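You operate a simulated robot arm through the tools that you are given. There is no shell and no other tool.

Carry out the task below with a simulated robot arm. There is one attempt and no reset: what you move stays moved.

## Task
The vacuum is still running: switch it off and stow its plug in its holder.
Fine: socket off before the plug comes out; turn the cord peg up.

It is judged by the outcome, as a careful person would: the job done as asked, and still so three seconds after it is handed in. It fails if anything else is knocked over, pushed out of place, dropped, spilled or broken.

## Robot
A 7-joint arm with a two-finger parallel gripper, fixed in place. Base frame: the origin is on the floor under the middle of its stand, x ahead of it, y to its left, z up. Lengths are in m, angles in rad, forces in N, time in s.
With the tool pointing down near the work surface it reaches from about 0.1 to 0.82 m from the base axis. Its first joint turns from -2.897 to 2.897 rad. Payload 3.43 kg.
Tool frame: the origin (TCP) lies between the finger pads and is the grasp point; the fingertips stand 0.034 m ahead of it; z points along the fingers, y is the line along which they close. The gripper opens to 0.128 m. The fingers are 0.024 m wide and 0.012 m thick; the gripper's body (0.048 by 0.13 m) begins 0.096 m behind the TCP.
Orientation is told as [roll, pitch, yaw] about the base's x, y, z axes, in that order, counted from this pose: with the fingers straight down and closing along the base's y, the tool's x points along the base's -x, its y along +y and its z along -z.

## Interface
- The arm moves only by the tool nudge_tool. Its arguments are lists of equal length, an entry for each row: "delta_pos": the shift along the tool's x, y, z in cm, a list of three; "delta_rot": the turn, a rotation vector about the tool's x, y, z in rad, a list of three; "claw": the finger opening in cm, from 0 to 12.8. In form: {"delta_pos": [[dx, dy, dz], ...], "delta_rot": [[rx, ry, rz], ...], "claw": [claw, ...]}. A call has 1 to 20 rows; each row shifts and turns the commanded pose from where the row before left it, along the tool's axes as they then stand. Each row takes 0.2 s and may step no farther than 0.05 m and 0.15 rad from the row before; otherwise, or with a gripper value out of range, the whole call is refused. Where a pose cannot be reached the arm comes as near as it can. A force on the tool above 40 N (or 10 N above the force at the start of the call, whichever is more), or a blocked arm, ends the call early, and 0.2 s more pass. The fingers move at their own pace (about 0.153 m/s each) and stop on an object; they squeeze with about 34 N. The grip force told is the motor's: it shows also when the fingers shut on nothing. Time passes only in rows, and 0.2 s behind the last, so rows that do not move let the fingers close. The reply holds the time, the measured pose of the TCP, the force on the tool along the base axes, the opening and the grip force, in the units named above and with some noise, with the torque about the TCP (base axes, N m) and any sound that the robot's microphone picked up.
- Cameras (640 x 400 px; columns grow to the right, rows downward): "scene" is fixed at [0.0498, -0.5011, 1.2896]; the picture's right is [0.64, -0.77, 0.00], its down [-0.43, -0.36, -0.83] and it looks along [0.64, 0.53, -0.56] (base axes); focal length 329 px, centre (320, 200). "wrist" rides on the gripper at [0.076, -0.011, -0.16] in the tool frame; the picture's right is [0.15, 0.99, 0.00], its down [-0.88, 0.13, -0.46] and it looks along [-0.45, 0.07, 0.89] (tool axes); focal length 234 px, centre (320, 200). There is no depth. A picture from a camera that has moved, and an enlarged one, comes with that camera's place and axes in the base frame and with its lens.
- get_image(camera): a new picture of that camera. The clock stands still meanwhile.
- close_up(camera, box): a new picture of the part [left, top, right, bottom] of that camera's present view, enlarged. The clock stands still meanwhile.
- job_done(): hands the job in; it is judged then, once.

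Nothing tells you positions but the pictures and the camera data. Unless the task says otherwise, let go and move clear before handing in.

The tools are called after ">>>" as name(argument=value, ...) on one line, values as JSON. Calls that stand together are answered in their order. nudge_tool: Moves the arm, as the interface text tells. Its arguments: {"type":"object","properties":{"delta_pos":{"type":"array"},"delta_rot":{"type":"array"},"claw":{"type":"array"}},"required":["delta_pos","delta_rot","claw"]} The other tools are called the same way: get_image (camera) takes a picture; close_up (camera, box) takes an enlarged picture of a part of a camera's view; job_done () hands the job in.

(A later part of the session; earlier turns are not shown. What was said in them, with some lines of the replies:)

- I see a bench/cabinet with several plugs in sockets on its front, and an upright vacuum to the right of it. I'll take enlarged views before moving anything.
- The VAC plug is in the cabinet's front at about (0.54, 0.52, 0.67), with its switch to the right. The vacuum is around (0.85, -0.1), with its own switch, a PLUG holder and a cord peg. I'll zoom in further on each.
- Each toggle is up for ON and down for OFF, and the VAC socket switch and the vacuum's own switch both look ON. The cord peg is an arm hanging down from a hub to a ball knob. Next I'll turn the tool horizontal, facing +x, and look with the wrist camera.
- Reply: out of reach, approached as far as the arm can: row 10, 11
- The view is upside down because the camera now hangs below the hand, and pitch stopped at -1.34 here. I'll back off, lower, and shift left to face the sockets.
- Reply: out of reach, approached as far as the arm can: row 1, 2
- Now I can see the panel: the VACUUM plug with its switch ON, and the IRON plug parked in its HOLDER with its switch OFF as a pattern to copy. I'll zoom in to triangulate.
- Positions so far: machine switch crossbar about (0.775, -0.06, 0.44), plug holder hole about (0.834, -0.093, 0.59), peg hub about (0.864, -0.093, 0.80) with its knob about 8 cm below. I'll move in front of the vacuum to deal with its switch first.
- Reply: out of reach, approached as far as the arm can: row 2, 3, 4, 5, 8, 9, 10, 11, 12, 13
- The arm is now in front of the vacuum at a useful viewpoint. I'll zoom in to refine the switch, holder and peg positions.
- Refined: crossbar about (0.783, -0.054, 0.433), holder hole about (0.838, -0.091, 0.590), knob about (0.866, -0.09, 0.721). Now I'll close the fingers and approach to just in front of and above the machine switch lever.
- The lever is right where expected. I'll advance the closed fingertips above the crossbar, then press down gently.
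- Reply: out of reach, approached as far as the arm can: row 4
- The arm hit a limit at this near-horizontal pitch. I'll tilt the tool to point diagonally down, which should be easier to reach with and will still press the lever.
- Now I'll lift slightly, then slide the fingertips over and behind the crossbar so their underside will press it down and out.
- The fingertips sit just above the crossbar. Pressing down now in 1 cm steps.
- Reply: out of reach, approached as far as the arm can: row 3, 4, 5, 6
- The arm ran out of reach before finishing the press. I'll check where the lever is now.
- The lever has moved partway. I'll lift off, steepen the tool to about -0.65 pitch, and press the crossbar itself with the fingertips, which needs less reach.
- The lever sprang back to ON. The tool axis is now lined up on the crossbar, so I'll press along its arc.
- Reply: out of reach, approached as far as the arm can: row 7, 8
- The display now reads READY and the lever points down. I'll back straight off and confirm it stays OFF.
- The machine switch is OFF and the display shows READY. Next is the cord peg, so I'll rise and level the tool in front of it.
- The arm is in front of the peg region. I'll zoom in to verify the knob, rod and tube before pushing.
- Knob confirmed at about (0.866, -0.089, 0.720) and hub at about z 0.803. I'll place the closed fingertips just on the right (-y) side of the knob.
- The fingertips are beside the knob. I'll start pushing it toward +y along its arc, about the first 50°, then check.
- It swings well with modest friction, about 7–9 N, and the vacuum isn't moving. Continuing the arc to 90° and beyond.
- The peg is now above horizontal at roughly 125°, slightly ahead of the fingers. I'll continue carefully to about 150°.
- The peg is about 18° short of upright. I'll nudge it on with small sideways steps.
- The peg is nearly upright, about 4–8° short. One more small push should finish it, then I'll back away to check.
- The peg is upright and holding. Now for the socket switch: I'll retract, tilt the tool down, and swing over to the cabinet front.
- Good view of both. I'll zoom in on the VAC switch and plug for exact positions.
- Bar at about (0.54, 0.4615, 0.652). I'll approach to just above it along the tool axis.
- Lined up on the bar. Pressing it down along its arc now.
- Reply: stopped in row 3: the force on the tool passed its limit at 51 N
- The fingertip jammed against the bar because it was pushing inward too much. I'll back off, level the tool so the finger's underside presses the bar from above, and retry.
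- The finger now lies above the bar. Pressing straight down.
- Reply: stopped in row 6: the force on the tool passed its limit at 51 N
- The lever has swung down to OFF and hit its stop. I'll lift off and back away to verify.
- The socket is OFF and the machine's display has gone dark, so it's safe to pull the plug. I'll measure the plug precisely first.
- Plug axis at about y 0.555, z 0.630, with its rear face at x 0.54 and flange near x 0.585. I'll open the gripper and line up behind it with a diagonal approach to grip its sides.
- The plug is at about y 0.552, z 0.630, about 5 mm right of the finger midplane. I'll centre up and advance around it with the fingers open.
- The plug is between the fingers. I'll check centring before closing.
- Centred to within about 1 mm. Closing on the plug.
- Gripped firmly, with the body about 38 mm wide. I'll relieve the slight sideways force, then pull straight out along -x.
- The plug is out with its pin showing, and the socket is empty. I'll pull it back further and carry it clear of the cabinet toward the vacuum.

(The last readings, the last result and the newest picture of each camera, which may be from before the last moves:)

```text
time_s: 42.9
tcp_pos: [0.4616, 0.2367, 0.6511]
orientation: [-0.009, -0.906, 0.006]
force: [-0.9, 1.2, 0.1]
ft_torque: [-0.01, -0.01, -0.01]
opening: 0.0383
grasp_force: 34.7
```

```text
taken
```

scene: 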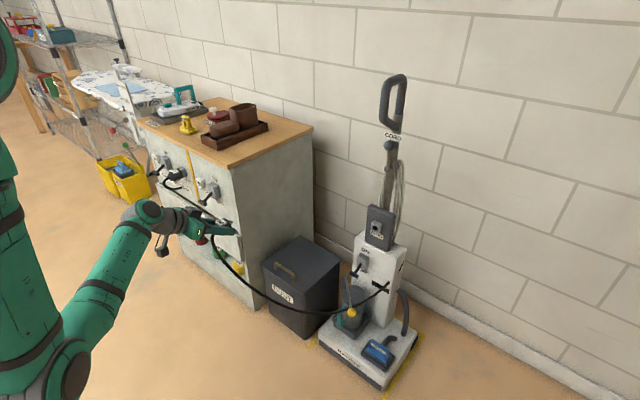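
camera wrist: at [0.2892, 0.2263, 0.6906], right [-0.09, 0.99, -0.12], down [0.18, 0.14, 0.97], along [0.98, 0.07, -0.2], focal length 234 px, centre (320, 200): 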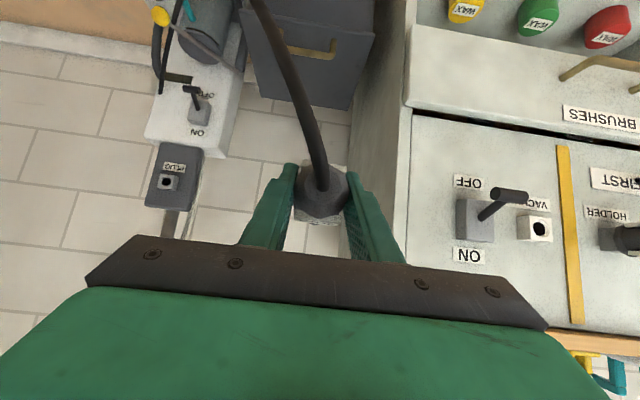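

The plug is held and the cord trails freely. I'll measure both the empty socket hole (a known reference) and the holder hole from this view to calibrate.

>>> close_up(camera="wrist", box=[500, 200, 580, 250])

>>> close_up(camera="wrist", box=[130, 155, 210, 205])

>>> close_up(camera="wrist", box=[256, 150, 384, 230])

>>> close_up(camera="scene", box=[180, 200, 260, 250])

```text
8.00 times, centred on (540, 225) of wrist
camera zoom: at [0.2892, 0.2263, 0.6906], right [-0.09, 0.99, -0.12], down [0.18, 0.14, 0.97], along [0.98, 0.07, -0.2], focal length 1873 px, centre (-1440, 0)
```

zoom: 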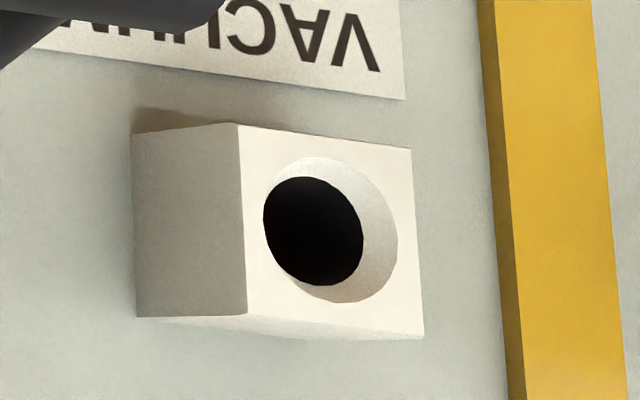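

```text
8.00 times, centred on (170, 180) of wrist
camera zoom: at [0.2892, 0.2263, 0.6906], right [-0.09, 0.99, -0.12], down [0.18, 0.14, 0.97], along [0.98, 0.07, -0.2], focal length 1873 px, centre (1520, 360)
```

zoom: 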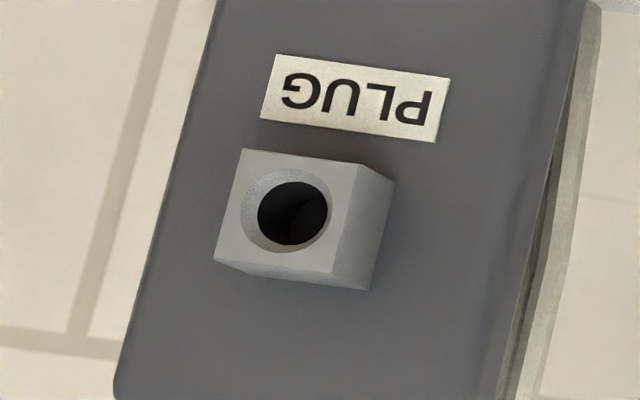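

```text
5.00 times, centred on (320, 190) of wrist
camera zoom: at [0.2892, 0.2263, 0.6906], right [-0.09, 0.99, -0.12], down [0.18, 0.14, 0.97], along [0.98, 0.07, -0.2], focal length 1171 px, centre (320, 250)
```

zoom: 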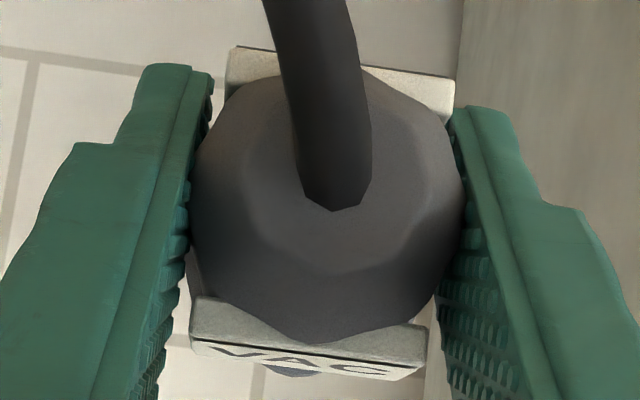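

```text
8.00 times, centred on (220, 225) of scene
camera zoom: at [0.0498, -0.5011, 1.2896], right [0.64, -0.77, 0.0], down [-0.43, -0.36, -0.83], along [0.64, 0.53, -0.56], focal length 2635 px, centre (1120, 0)
```

zoom: 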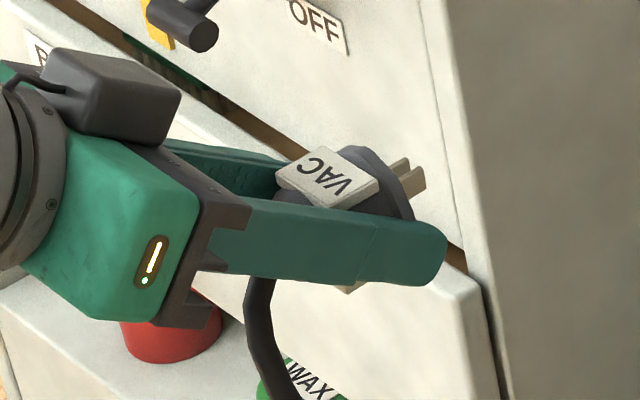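

The holder hole is at about (0.836, -0.091, 0.588), and the socket calibration agrees with the plug pose. I'll carry the plug to a pre-insert point about 9 cm in front of the holder.

>>> nudge_tool(delta_pos=[[-1.0, -2.97, 2.2], [-1.0, -2.97, 2.2], [-1.0, -2.97, 2.2], [-1.0, -2.97, 2.2], [-1.0, -2.97, 2.2], [-1.0, -2.97, 2.2], [-1.0, -2.97, 2.2], [-1.0, -2.97, 2.2], [-1.0, -2.97, 2.2], [-1.0, -2.97, 2.2], [-1.0, -2.97, 2.2]], delta_rot=[[0, 0, 0], [0, 0, 0], [0, 0, 0], [0, 0, 0], [0, 0, 0], [0, 0, 0], [0, 0, 0], [0, 0, 0], [0, 0, 0], [0, 0, 0], [0, 0, 0]], claw=[0, 0, 0, 0, 0, 0, 0, 0, 0, 0, 0])

>>> get_image(camera="wrist")

>>> get_image(camera="scene")

>>> close_up(camera="scene", box=[310, 190, 406, 250])

```text
time_s: 45.2
tcp_pos: [0.7176, -0.0896, 0.5886]
orientation: [-0.01, -0.903, 0.008]
force: [-1.1, 0.1, -1.0]
ft_torque: [-0.01, -0.04, 0.0]
opening: 0.0388
grasp_force: 34.2
```

```text
taken
camera wrist: at [0.5454, -0.1007, 0.6281], right [-0.09, 0.99, -0.12], down [0.19, 0.14, 0.97], along [0.98, 0.07, -0.2], focal length 234 px, centre (320, 200)
```

wrist: 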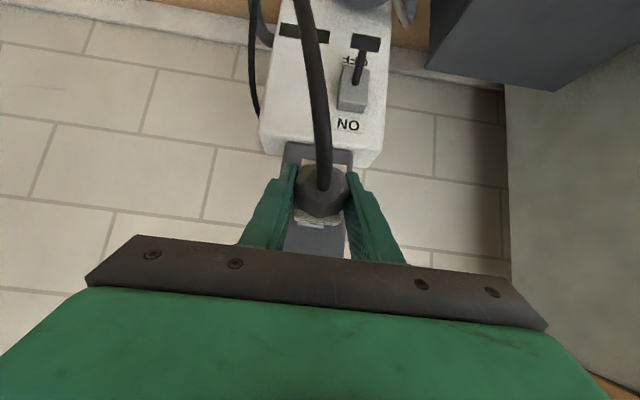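

```text
taken
```

scene: 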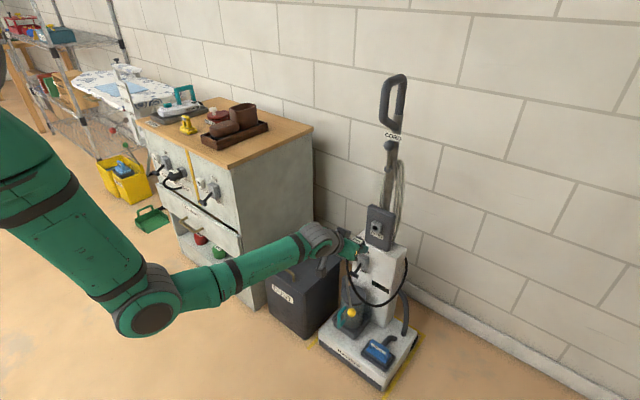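

```text
6.67 times, centred on (358, 220) of scene
camera zoom: at [0.0498, -0.5011, 1.2896], right [0.64, -0.77, 0.0], down [-0.43, -0.36, -0.83], along [0.64, 0.53, -0.56], focal length 2196 px, centre (67, 67)
```

zoom: 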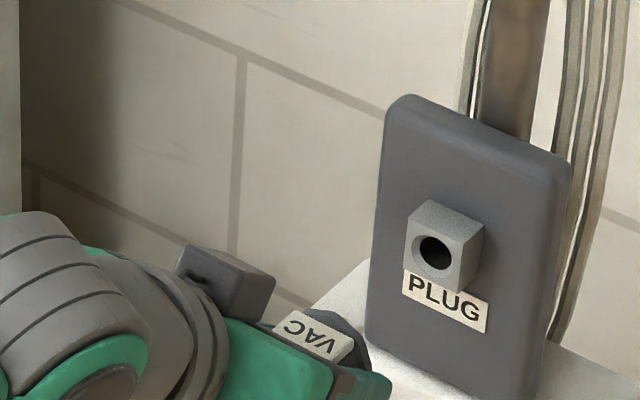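

The plug is held square in front of the holder. I'll advance 6 cm straight along +x, then check alignment before inserting.

>>> nudge_tool(delta_pos=[[-1.23, -0.1, 1.57], [-1.23, 0, 1.57], [-1.23, 0, 1.57]], delta_rot=[[0, 0, 0], [0, 0, 0], [0, 0, 0]], claw=[0, 0, 0])

>>> close_up(camera="wrist", box=[240, 120, 400, 250])

>>> close_up(camera="scene", box=[340, 200, 404, 250])

```text
time_s: 46.0
tcp_pos: [0.7759, -0.0933, 0.5898]
orientation: [-0.008, -0.903, 0.004]
force: [-0.3, -0.2, -0.3]
ft_torque: [0.01, -0.03, -0.04]
opening: 0.0381
grasp_force: 33.7
```

```text
3.08 times, centred on (320, 185) of wrist
camera zoom: at [0.6057, -0.1026, 0.6291], right [-0.09, 0.99, -0.12], down [0.19, 0.14, 0.97], along [0.98, 0.06, -0.2], focal length 720 px, centre (320, 246)
```

zoom: 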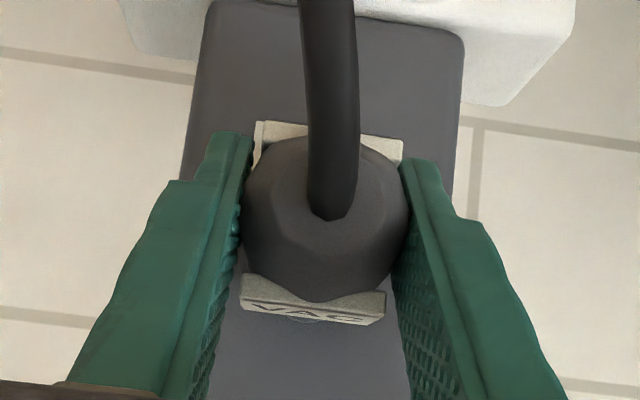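

```text
8.00 times, centred on (372, 225) of scene
camera zoom: at [0.0498, -0.5011, 1.2896], right [0.64, -0.77, 0.0], down [-0.43, -0.36, -0.83], along [0.64, 0.53, -0.56], focal length 2635 px, centre (-96, 0)
```

zoom: 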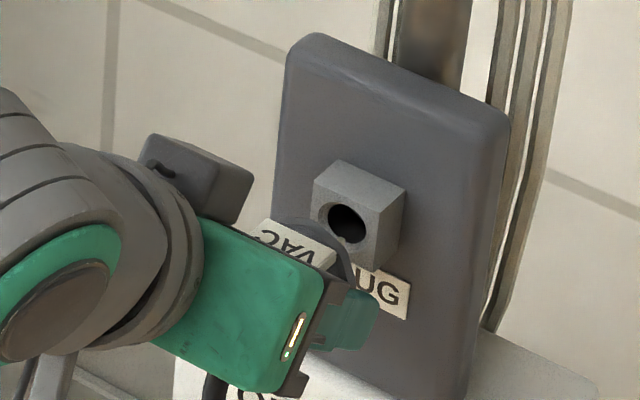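

Alignment looks within a couple of mm. I'll insert slowly, with a tiny correction first.

>>> nudge_tool(delta_pos=[[-0.23, 0.1, 0.45], [-0.31, 0, 0.39], [-0.31, 0, 0.39], [-0.31, 0, 0.39]], delta_rot=[[0, 0, 0], [0, 0, 0], [0, 0, 0], [0, 0, 0]], claw=[0, 0, 0, 0])

>>> close_up(camera="scene", box=[340, 200, 404, 250])

>>> close_up(camera="wrist", box=[240, 120, 400, 250])

```text
time_s: 47.0
tcp_pos: [0.7977, -0.0911, 0.5884]
orientation: [-0.008, -0.905, 0.007]
force: [0.5, 0.7, 0.6]
ft_torque: [-0.01, -0.01, 0.02]
opening: 0.0386
grasp_force: 33.9
```

```text
8.00 times, centred on (372, 225) of scene
camera zoom: at [0.0498, -0.5011, 1.2896], right [0.64, -0.77, 0.0], down [-0.43, -0.36, -0.83], along [0.64, 0.53, -0.56], focal length 2635 px, centre (-96, 0)
```

zoom: 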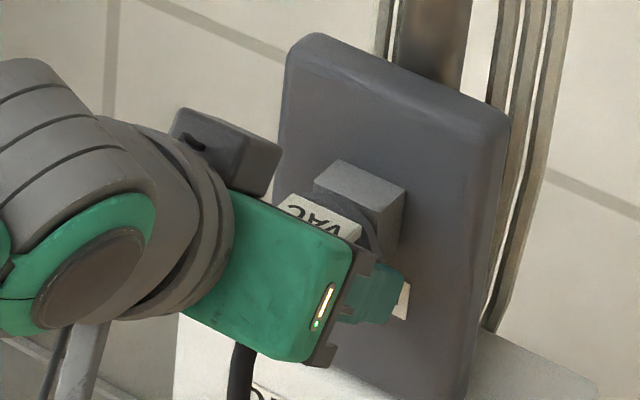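

```text
3.08 times, centred on (320, 185) of wrist
camera zoom: at [0.6264, -0.1017, 0.6287], right [-0.09, 0.99, -0.12], down [0.19, 0.14, 0.97], along [0.98, 0.06, -0.2], focal length 720 px, centre (320, 246)
```

zoom: 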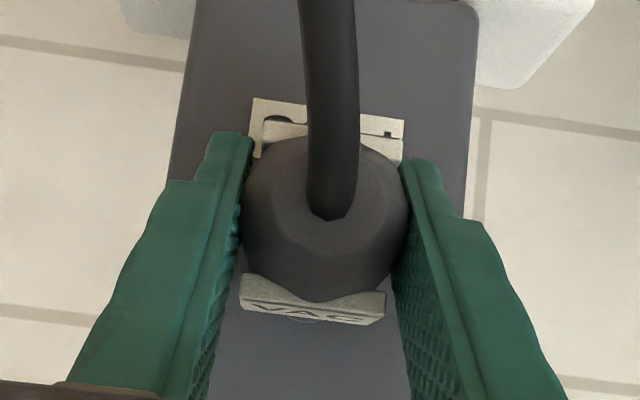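

No resistance, so the prongs are entering the hole. Continuing in small steps.

>>> nudge_tool(delta_pos=[[-0.25, 0, 0.31], [-0.25, 0, 0.31]], delta_rot=[[0, 0, 0], [0, 0, 0]], claw=[0, 0])

>>> close_up(camera="scene", box=[340, 200, 404, 250])

```text
time_s: 47.6
tcp_pos: [0.8061, -0.0904, 0.5898]
orientation: [-0.009, -0.904, 0.005]
force: [-3.1, 0.3, 2.0]
ft_torque: [-0.03, -0.03, 0.04]
opening: 0.0386
grasp_force: 33.8
```

```text
8.00 times, centred on (372, 225) of scene
camera zoom: at [0.0498, -0.5011, 1.2896], right [0.64, -0.77, 0.0], down [-0.43, -0.36, -0.83], along [0.64, 0.53, -0.56], focal length 2635 px, centre (-96, 0)
```

zoom: 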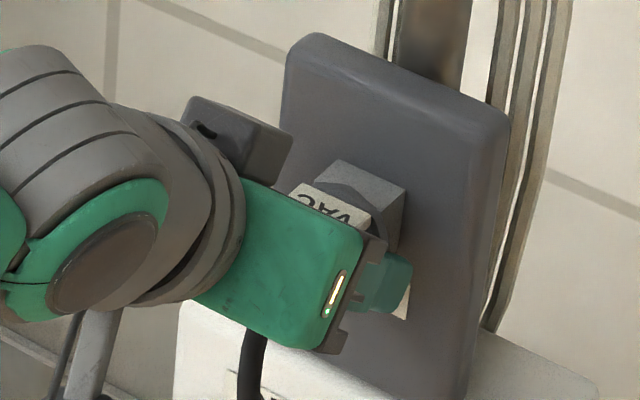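

A light 3 N resistance is appearing, likely engagement. A few more millimetres.

>>> nudge_tool(delta_pos=[[-0.19, 0, 0.23], [0, 0, 0]], delta_rot=[[0, 0, 0], [0, 0, 0]], claw=[0, 0])

```text
time_s: 48.2
tcp_pos: [0.8094, -0.0912, 0.5891]
orientation: [-0.01, -0.904, 0.005]
force: [-13.9, -0.3, 8.8]
ft_torque: [0.0, 0.16, 0.02]
opening: 0.0386
grasp_force: 34.0
```

Force has risen to about 14 N, so I'll inspect whether the flange has seated against the holder.

>>> close_up(camera="scene", box=[360, 210, 400, 240])

>>> close_up(camera="wrist", box=[240, 120, 400, 250])

>>> get_image(camera="scene")

```text
13.33 times, centred on (380, 225) of scene
camera zoom: at [0.0498, -0.5011, 1.2896], right [0.64, -0.77, 0.0], down [-0.43, -0.36, -0.83], along [0.64, 0.53, -0.56], focal length 4392 px, centre (-480, -133)
```

zoom: 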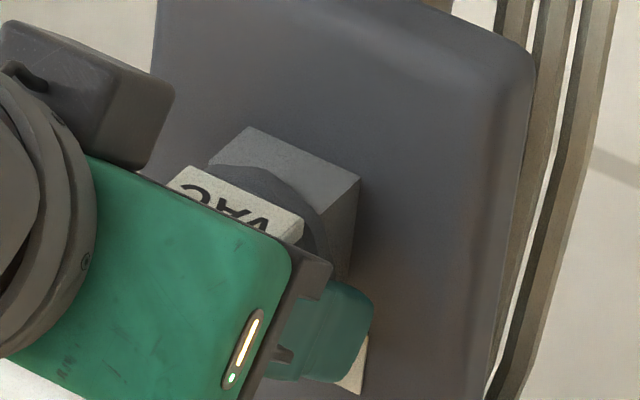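

```text
3.08 times, centred on (320, 185) of wrist
camera zoom: at [0.637, -0.1011, 0.6295], right [-0.09, 0.99, -0.12], down [0.19, 0.14, 0.97], along [0.98, 0.06, -0.2], focal length 720 px, centre (320, 246)
```

zoom: 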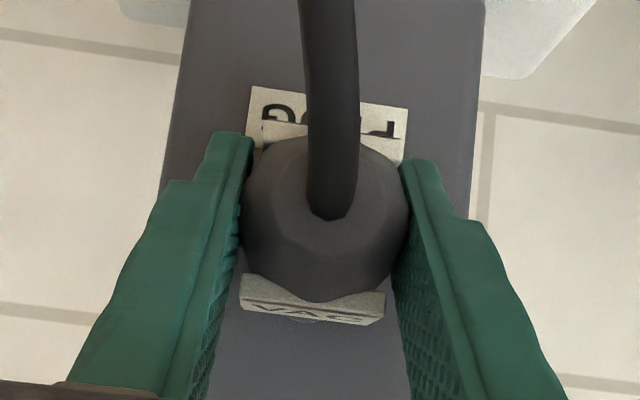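

```text
taken
```

scene: 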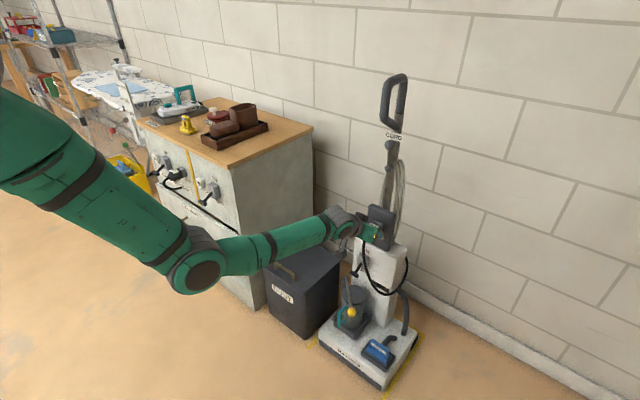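

The flange looks about flush with the holder face. I'll press 2 mm more to confirm it's fully seated.

>>> nudge_tool(delta_pos=[[-0.12, 0, 0.16], [0, 0, 0]], delta_rot=[[0, 0, 0], [0, 0, 0]], claw=[0, 0])

>>> close_up(camera="scene", box=[360, 210, 400, 240])

```text
time_s: 48.9
tcp_pos: [0.811, -0.0904, 0.5909]
orientation: [-0.007, -0.907, 0.004]
force: [-15.2, -1.5, 12.0]
ft_torque: [-0.02, 0.29, -0.08]
opening: 0.0386
grasp_force: 34.3
```

```text
13.33 times, centred on (380, 225) of scene
camera zoom: at [0.0498, -0.5011, 1.2896], right [0.64, -0.77, 0.0], down [-0.43, -0.36, -0.83], along [0.64, 0.53, -0.56], focal length 4392 px, centre (-480, -133)
```

zoom: 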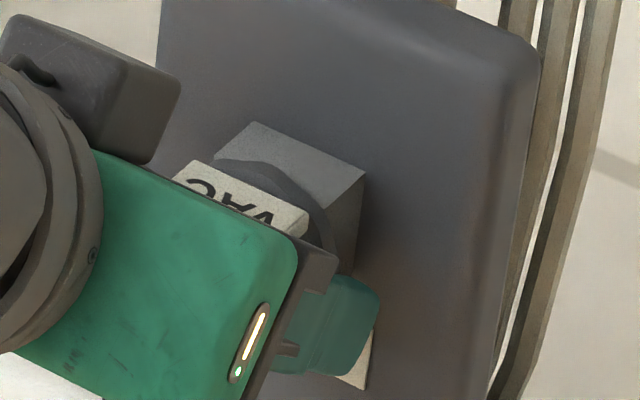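

The vacuum itself is starting to give, by about 2 mm, so the plug is seated and I must not push more. I'll relax the push and check the vacuum's base against the first picture.

>>> nudge_tool(delta_pos=[[0.25, 0, -0.31], [0, 0, 0]], delta_rot=[[0, 0, 0], [0, 0, 0]], claw=[0, 0])

>>> close_up(camera="scene", box=[360, 210, 400, 240])

>>> close_up(camera="scene", box=[300, 300, 440, 388])

>>> close_up(camera="scene", box=[320, 70, 480, 250])

```text
time_s: 49.5
tcp_pos: [0.8064, -0.0907, 0.5909]
orientation: [-0.009, -0.905, 0.006]
force: [-11.4, 1.7, 8.3]
ft_torque: [-0.02, -0.27, 0.02]
opening: 0.0383
grasp_force: 34.1
```

```text
13.33 times, centred on (380, 225) of scene
camera zoom: at [0.0498, -0.5011, 1.2896], right [0.64, -0.77, 0.0], down [-0.43, -0.36, -0.83], along [0.64, 0.53, -0.56], focal length 4392 px, centre (-480, -133)
```

zoom: 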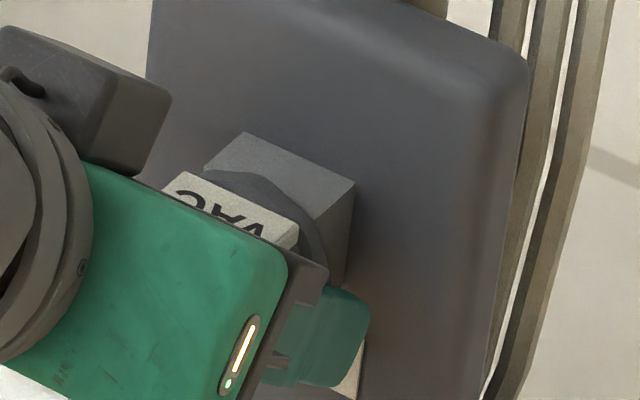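

```text
4.55 times, centred on (370, 344) of scene
camera zoom: at [0.0498, -0.5011, 1.2896], right [0.64, -0.77, 0.0], down [-0.43, -0.36, -0.83], along [0.64, 0.53, -0.56], focal length 1497 px, centre (93, -454)
```

zoom: 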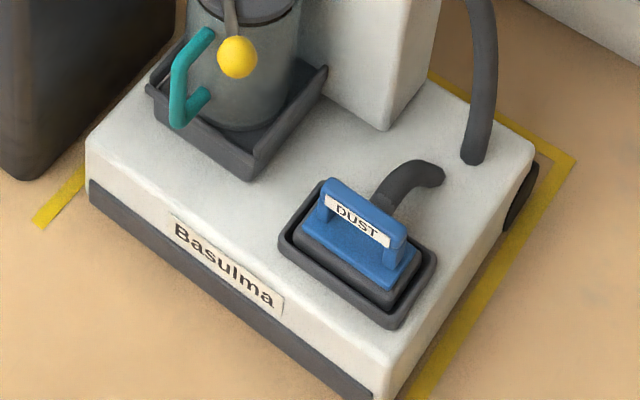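

```text
2.22 times, centred on (400, 160) of scene
camera zoom: at [0.0498, -0.5011, 1.2896], right [0.64, -0.77, 0.0], down [-0.43, -0.36, -0.83], along [0.64, 0.53, -0.56], focal length 732 px, centre (142, 289)
```

zoom: 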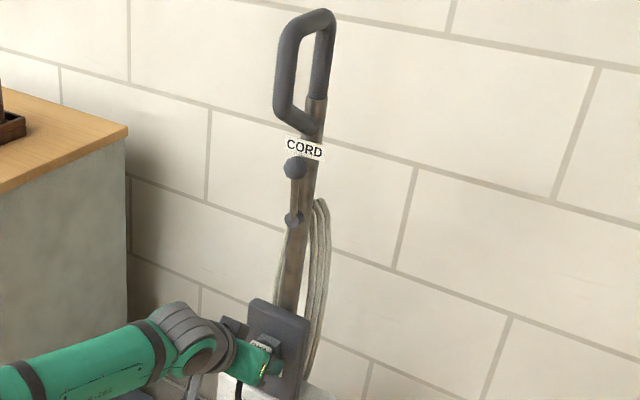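

The base hasn't moved at all, so only the upright flexed slightly. I'll wait a moment to see what the residual force does.

>>> nudge_tool(delta_pos=[[0, 0, 0], [0, 0, 0], [0, 0, 0]], delta_rot=[[0, 0, 0], [0, 0, 0], [0, 0, 0]], claw=[0, 0, 0])

>>> close_up(camera="wrist", box=[240, 120, 400, 250])

>>> close_up(camera="scene", box=[360, 210, 400, 240])

```text
time_s: 50.2
tcp_pos: [0.807, -0.0913, 0.5895]
orientation: [-0.009, -0.903, 0.007]
force: [-8.8, 3.4, 5.6]
ft_torque: [0.01, -0.14, 0.09]
opening: 0.0383
grasp_force: 33.7
```

```text
3.08 times, centred on (320, 185) of wrist
camera zoom: at [0.6355, -0.1013, 0.6289], right [-0.09, 0.99, -0.12], down [0.19, 0.14, 0.97], along [0.98, 0.07, -0.2], focal length 720 px, centre (320, 246)
```

zoom: 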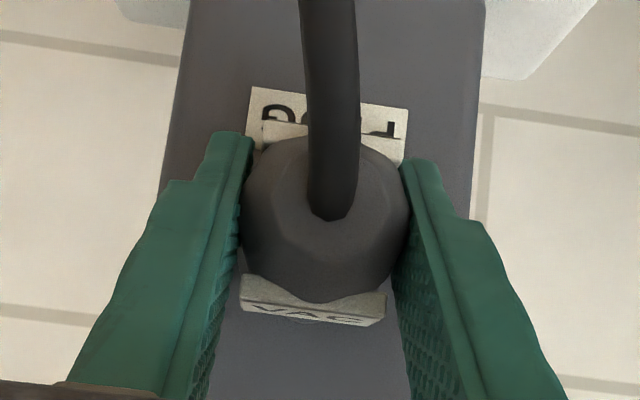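

```text
13.33 times, centred on (380, 225) of scene
camera zoom: at [0.0498, -0.5011, 1.2896], right [0.64, -0.77, 0.0], down [-0.43, -0.36, -0.83], along [0.64, 0.53, -0.56], focal length 4392 px, centre (-480, -133)
```

zoom: 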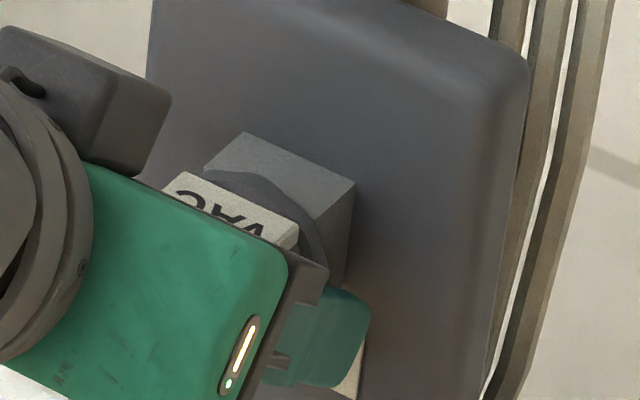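

The flange edge lines up with the holder's front face, so the plug is seated. I'll open the fingers without moving, then look.

>>> nudge_tool(delta_pos=[[0, 0, 0], [0, 0, 0], [0, 0, 0], [0, 0, 0]], delta_rot=[[0, 0, 0], [0, 0, 0], [0, 0, 0], [0, 0, 0]], claw=[4.5, 5.5, 7, 7.5])

>>> close_up(camera="wrist", box=[240, 120, 400, 250])

>>> close_up(camera="scene", box=[340, 200, 404, 250])

```text
time_s: 51.2
tcp_pos: [0.8075, -0.0913, 0.5899]
orientation: [-0.01, -0.904, 0.004]
force: [-0.1, 0.9, 0.1]
ft_torque: [0.0, 0.0, -0.01]
opening: 0.0752
grasp_force: 0.0
```

```text
3.08 times, centred on (320, 185) of wrist
camera zoom: at [0.6357, -0.1016, 0.6288], right [-0.09, 0.99, -0.12], down [0.19, 0.14, 0.97], along [0.98, 0.06, -0.2], focal length 720 px, centre (320, 246)
```

zoom: 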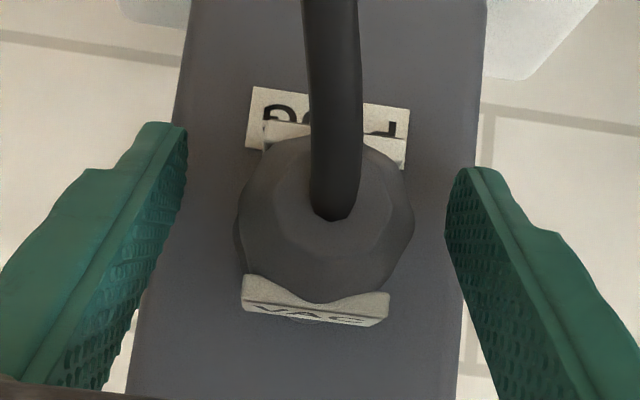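

```text
8.00 times, centred on (372, 225) of scene
camera zoom: at [0.0498, -0.5011, 1.2896], right [0.64, -0.77, 0.0], down [-0.43, -0.36, -0.83], along [0.64, 0.53, -0.56], focal length 2635 px, centre (-96, 0)
```

zoom: 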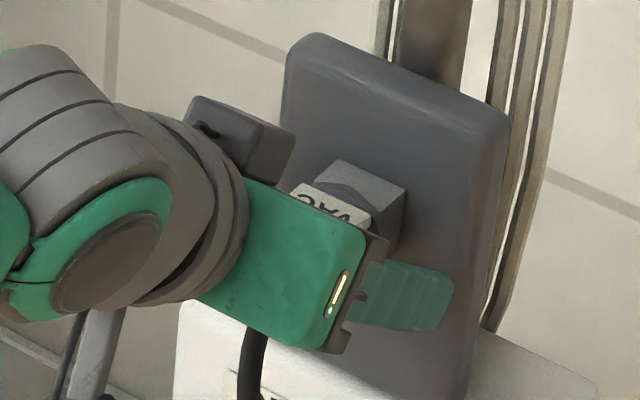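

Released, and the plug stays put with the upright back in its original place. I'll back off along the tool axis.

>>> nudge_tool(delta_pos=[[0, 0, -1.5], [0, 0, -2.5], [0, 0, -3], [0, 0, -3], [0, 0, -3], [0, 0, -3]], delta_rot=[[0, 0, 0], [0, 0, 0], [0, 0, 0], [0, 0, 0], [0, 0, 0], [0, 0, 0]], claw=[7.5, 7.5, 7.5, 7.5, 7.5, 7.5])

>>> get_image(camera="wrist")

>>> close_up(camera="scene", box=[340, 200, 404, 250])

>>> get_image(camera="scene")

```text
time_s: 52.6
tcp_pos: [0.6805, -0.089, 0.6878]
orientation: [-0.007, -0.904, 0.005]
force: [-0.5, -1.1, -0.5]
ft_torque: [0.0, 0.0, 0.0]
opening: 0.0753
grasp_force: 0.1
```

```text
taken
camera wrist: at [0.5098, -0.0988, 0.7264], right [-0.09, 0.99, -0.12], down [0.19, 0.14, 0.97], along [0.98, 0.06, -0.2], focal length 234 px, centre (320, 200)
```

wrist: 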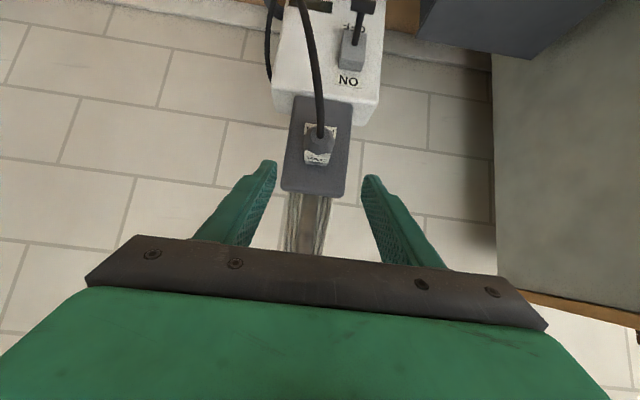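

```text
8.00 times, centred on (372, 225) of scene
camera zoom: at [0.0498, -0.5011, 1.2896], right [0.64, -0.77, 0.0], down [-0.43, -0.36, -0.83], along [0.64, 0.53, -0.56], focal length 2635 px, centre (-96, 0)
```

zoom: 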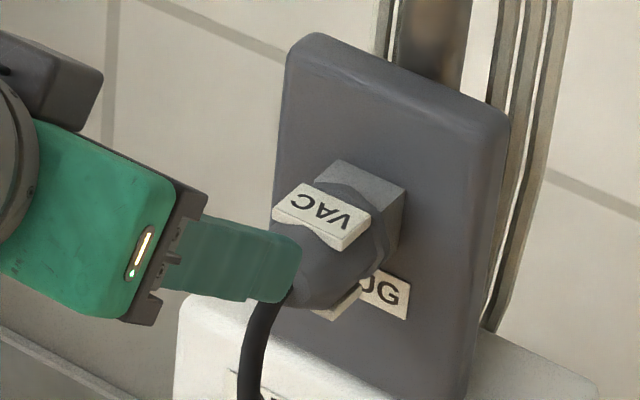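

```text
taken
```

scene: 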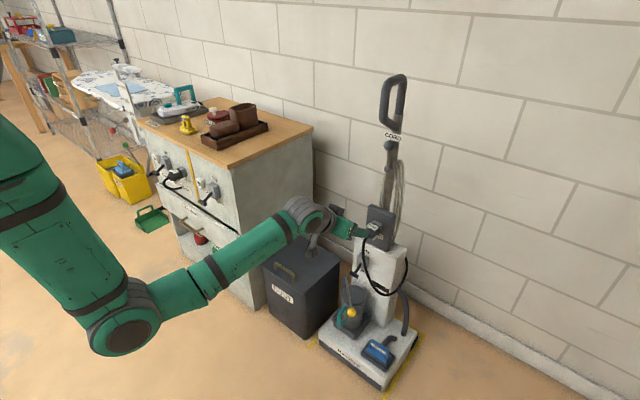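

The plug sits in the holder. I'll move back and to the side to verify there's no gap and that everything else is in order.

>>> nudge_tool(delta_pos=[[0, 3.5, -3], [0, 3.5, -3], [0, 3.5, -3], [0, 3.5, -1]], delta_rot=[[0, 0, 0], [0, 0, 0], [0, 0, 0], [0, 0, 0]], claw=[7.5, 7.5, 7.5, 7.5])

>>> get_image(camera="wrist")

>>> close_up(camera="scene", box=[356, 205, 404, 240])

>>> close_up(camera="scene", box=[330, 230, 426, 300])

>>> close_up(camera="scene", box=[140, 140, 260, 220])

>>> close_up(camera="scene", box=[360, 70, 440, 210])

```text
time_s: 53.6
tcp_pos: [0.6056, 0.0505, 0.7478]
orientation: [-0.009, -0.905, 0.002]
force: [0.4, 0.8, -0.1]
ft_torque: [-0.01, -0.02, -0.01]
opening: 0.0751
grasp_force: 0.0
```

```text
taken
camera wrist: at [0.4337, 0.0405, 0.7879], right [-0.09, 0.99, -0.12], down [0.19, 0.13, 0.97], along [0.98, 0.06, -0.2], focal length 234 px, centre (320, 200)
```

wrist: 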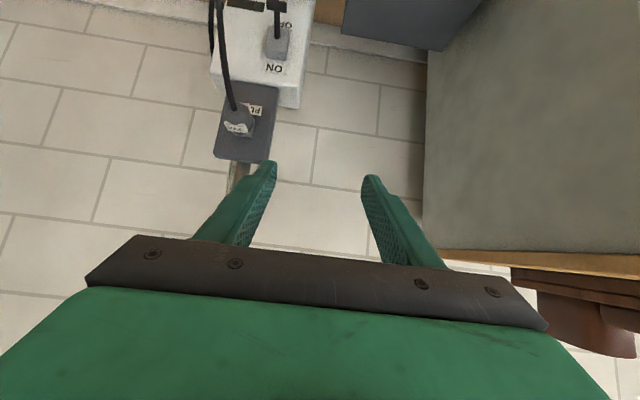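

```text
11.43 times, centred on (380, 222) of scene
camera zoom: at [0.0498, -0.5011, 1.2896], right [0.64, -0.77, 0.0], down [-0.43, -0.36, -0.83], along [0.64, 0.53, -0.56], focal length 3764 px, centre (-366, -57)
```

zoom: 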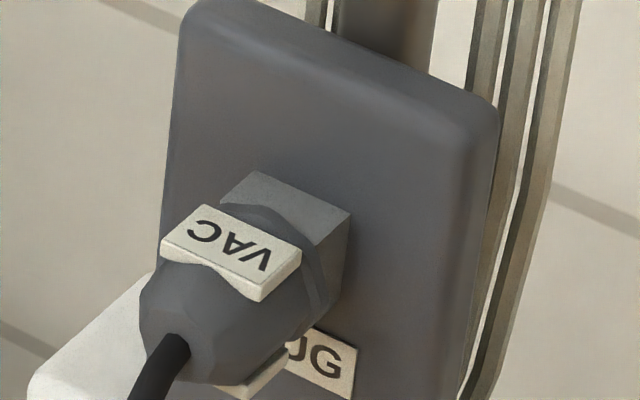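

```text
5.71 times, centred on (378, 265) of scene
camera zoom: at [0.0498, -0.5011, 1.2896], right [0.64, -0.77, 0.0], down [-0.43, -0.36, -0.83], along [0.64, 0.53, -0.56], focal length 1882 px, centre (-11, -171)
```

zoom: 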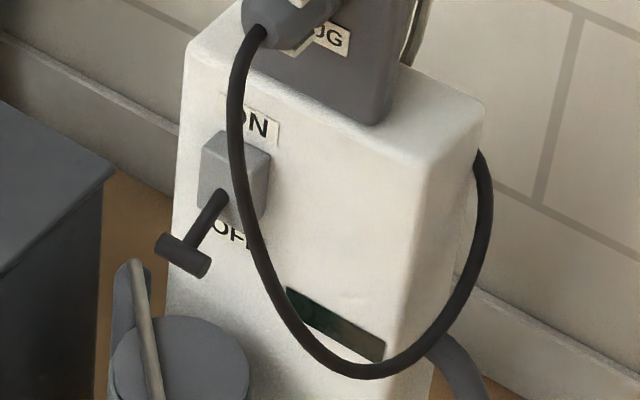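

```text
5.00 times, centred on (200, 180) of scene
camera zoom: at [0.0498, -0.5011, 1.2896], right [0.64, -0.77, 0.0], down [-0.43, -0.36, -0.83], along [0.64, 0.53, -0.56], focal length 1647 px, centre (920, 300)
```

zoom: 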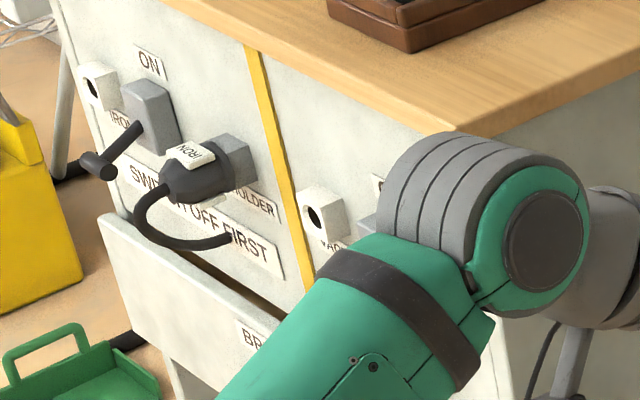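

```text
2.86 times, centred on (400, 140) of scene
camera zoom: at [0.0498, -0.5011, 1.2896], right [0.64, -0.77, 0.0], down [-0.43, -0.36, -0.83], along [0.64, 0.53, -0.56], focal length 941 px, centre (91, 371)
```

zoom: 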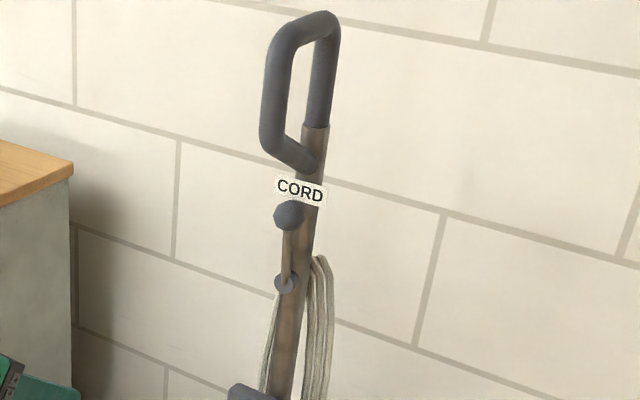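

All looks right. One more side-on zoom of the plug/holder seam from the wrist camera.

>>> close_up(camera="wrist", box=[205, 80, 285, 170])

>>> close_up(camera="scene", box=[366, 210, 396, 236])

```text
4.44 times, centred on (245, 125) of wrist
camera zoom: at [0.4337, 0.0405, 0.7879], right [-0.09, 0.99, -0.12], down [0.19, 0.13, 0.97], along [0.98, 0.06, -0.2], focal length 1041 px, centre (653, 533)
```

zoom: 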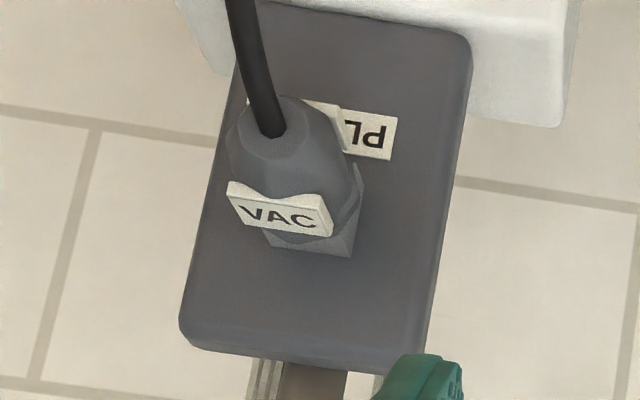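

```text
15.38 times, centred on (381, 223) of scene
camera zoom: at [0.0498, -0.5011, 1.2896], right [0.64, -0.77, 0.0], down [-0.43, -0.36, -0.83], along [0.64, 0.53, -0.56], focal length 5067 px, centre (-618, -154)
```

zoom: 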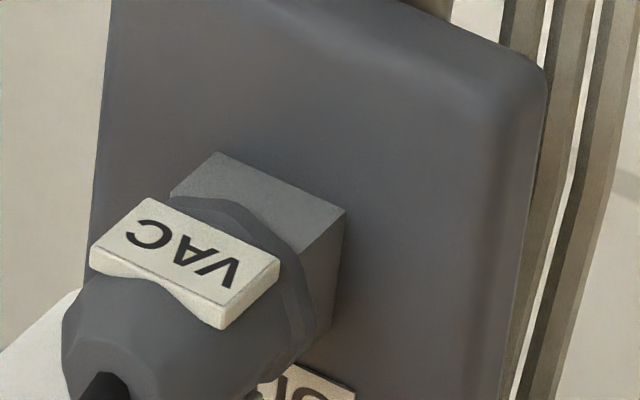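

The plug is flush in its holder. I'll retract the arm further and take a last overall look, including the socket switch.

>>> nudge_tool(delta_pos=[[0, -3, -3], [0, -3, -3], [0, -3, -3], [0, -3, -2], [0, 0, 0], [0, 0, 0]], delta_rot=[[0, 0, 0], [0, 0, 0], [0, 0, 0], [0, 0, 0], [0, 0, 0], [0, 0, 0]], claw=[7.5, 7.5, 7.5, 7.5, 7.5, 7.5])

>>> get_image(camera="scene")

>>> close_up(camera="scene", box=[140, 140, 260, 220])

>>> close_up(camera="scene", box=[300, 180, 440, 390])

>>> get_image(camera="wrist")

```text
time_s: 55.0
tcp_pos: [0.5178, -0.07, 0.8159]
orientation: [-0.009, -0.903, 0.005]
force: [0.6, 0.6, -0.3]
ft_torque: [0.03, -0.01, -0.03]
opening: 0.075
grasp_force: 0.0
```

```text
taken
```

scene: 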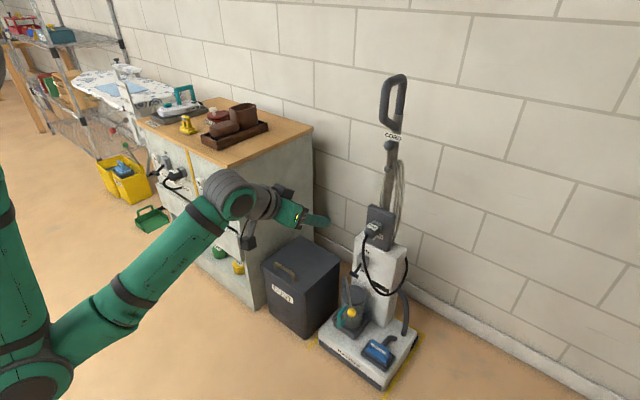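

```text
5.00 times, centred on (200, 180) of scene
camera zoom: at [0.0498, -0.5011, 1.2896], right [0.64, -0.77, 0.0], down [-0.43, -0.36, -0.83], along [0.64, 0.53, -0.56], focal length 1647 px, centre (920, 300)
```

zoom: 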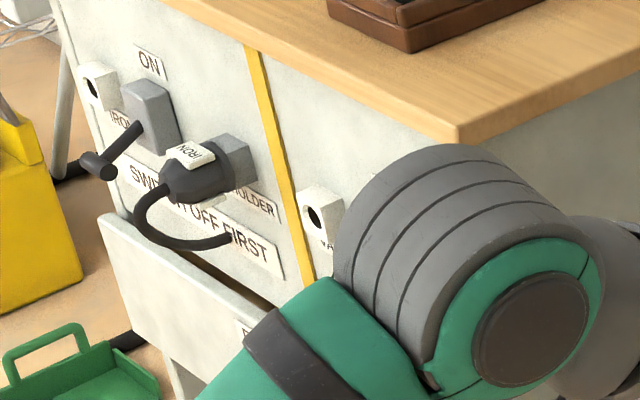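

```text
1.90 times, centred on (370, 285) of scene
camera zoom: at [0.0498, -0.5011, 1.2896], right [0.64, -0.77, 0.0], down [-0.43, -0.36, -0.83], along [0.64, 0.53, -0.56], focal length 627 px, centre (225, 38)
```

zoom: 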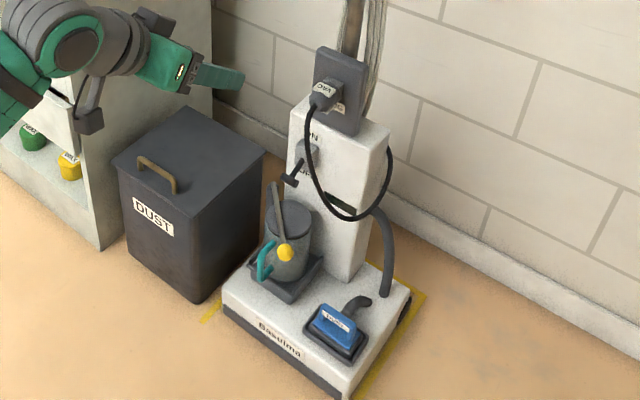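

```text
taken
camera wrist: at [0.3461, -0.0805, 0.8562], right [-0.09, 0.99, -0.12], down [0.19, 0.14, 0.97], along [0.98, 0.06, -0.2], focal length 234 px, centre (320, 200)
```

wrist: 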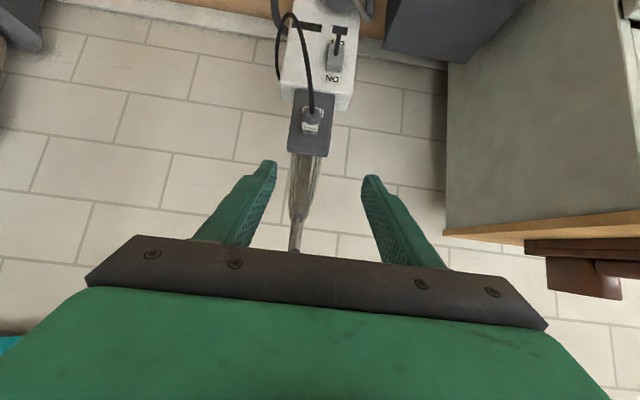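

Everything is as asked: the vacuum's switch is OFF, the socket went OFF before the plug was pulled, the plug is flush in its holder, and the cord peg is upright. The base is still on its floor marks and the arm is clear, so I'm handing it in.

>>> job_done()

```text
The job is handed in.
```

The vacuum is switched off and its plug is stowed in the holder on the machine; the job is handed in.

- **Vacuum switch:** it is down at OFF. The display went from RUNNING to READY, then dark once the socket was off.
- **Socket:** I turned its switch OFF before pulling the plug. The arm blocked my view of that switch in the final pictures; I last saw it at OFF after unplugging.
- **Plug:** it sits flush in the holder and stayed there after I let go.
- **Cord peg:** it is turned up and holding.

While seating the plug I pushed a little too hard and the vacuum's upright gave about 2 mm. It came back when I eased off, and the base stayed on its floor marks. The pictures I took showed nothing else moved or knocked over.
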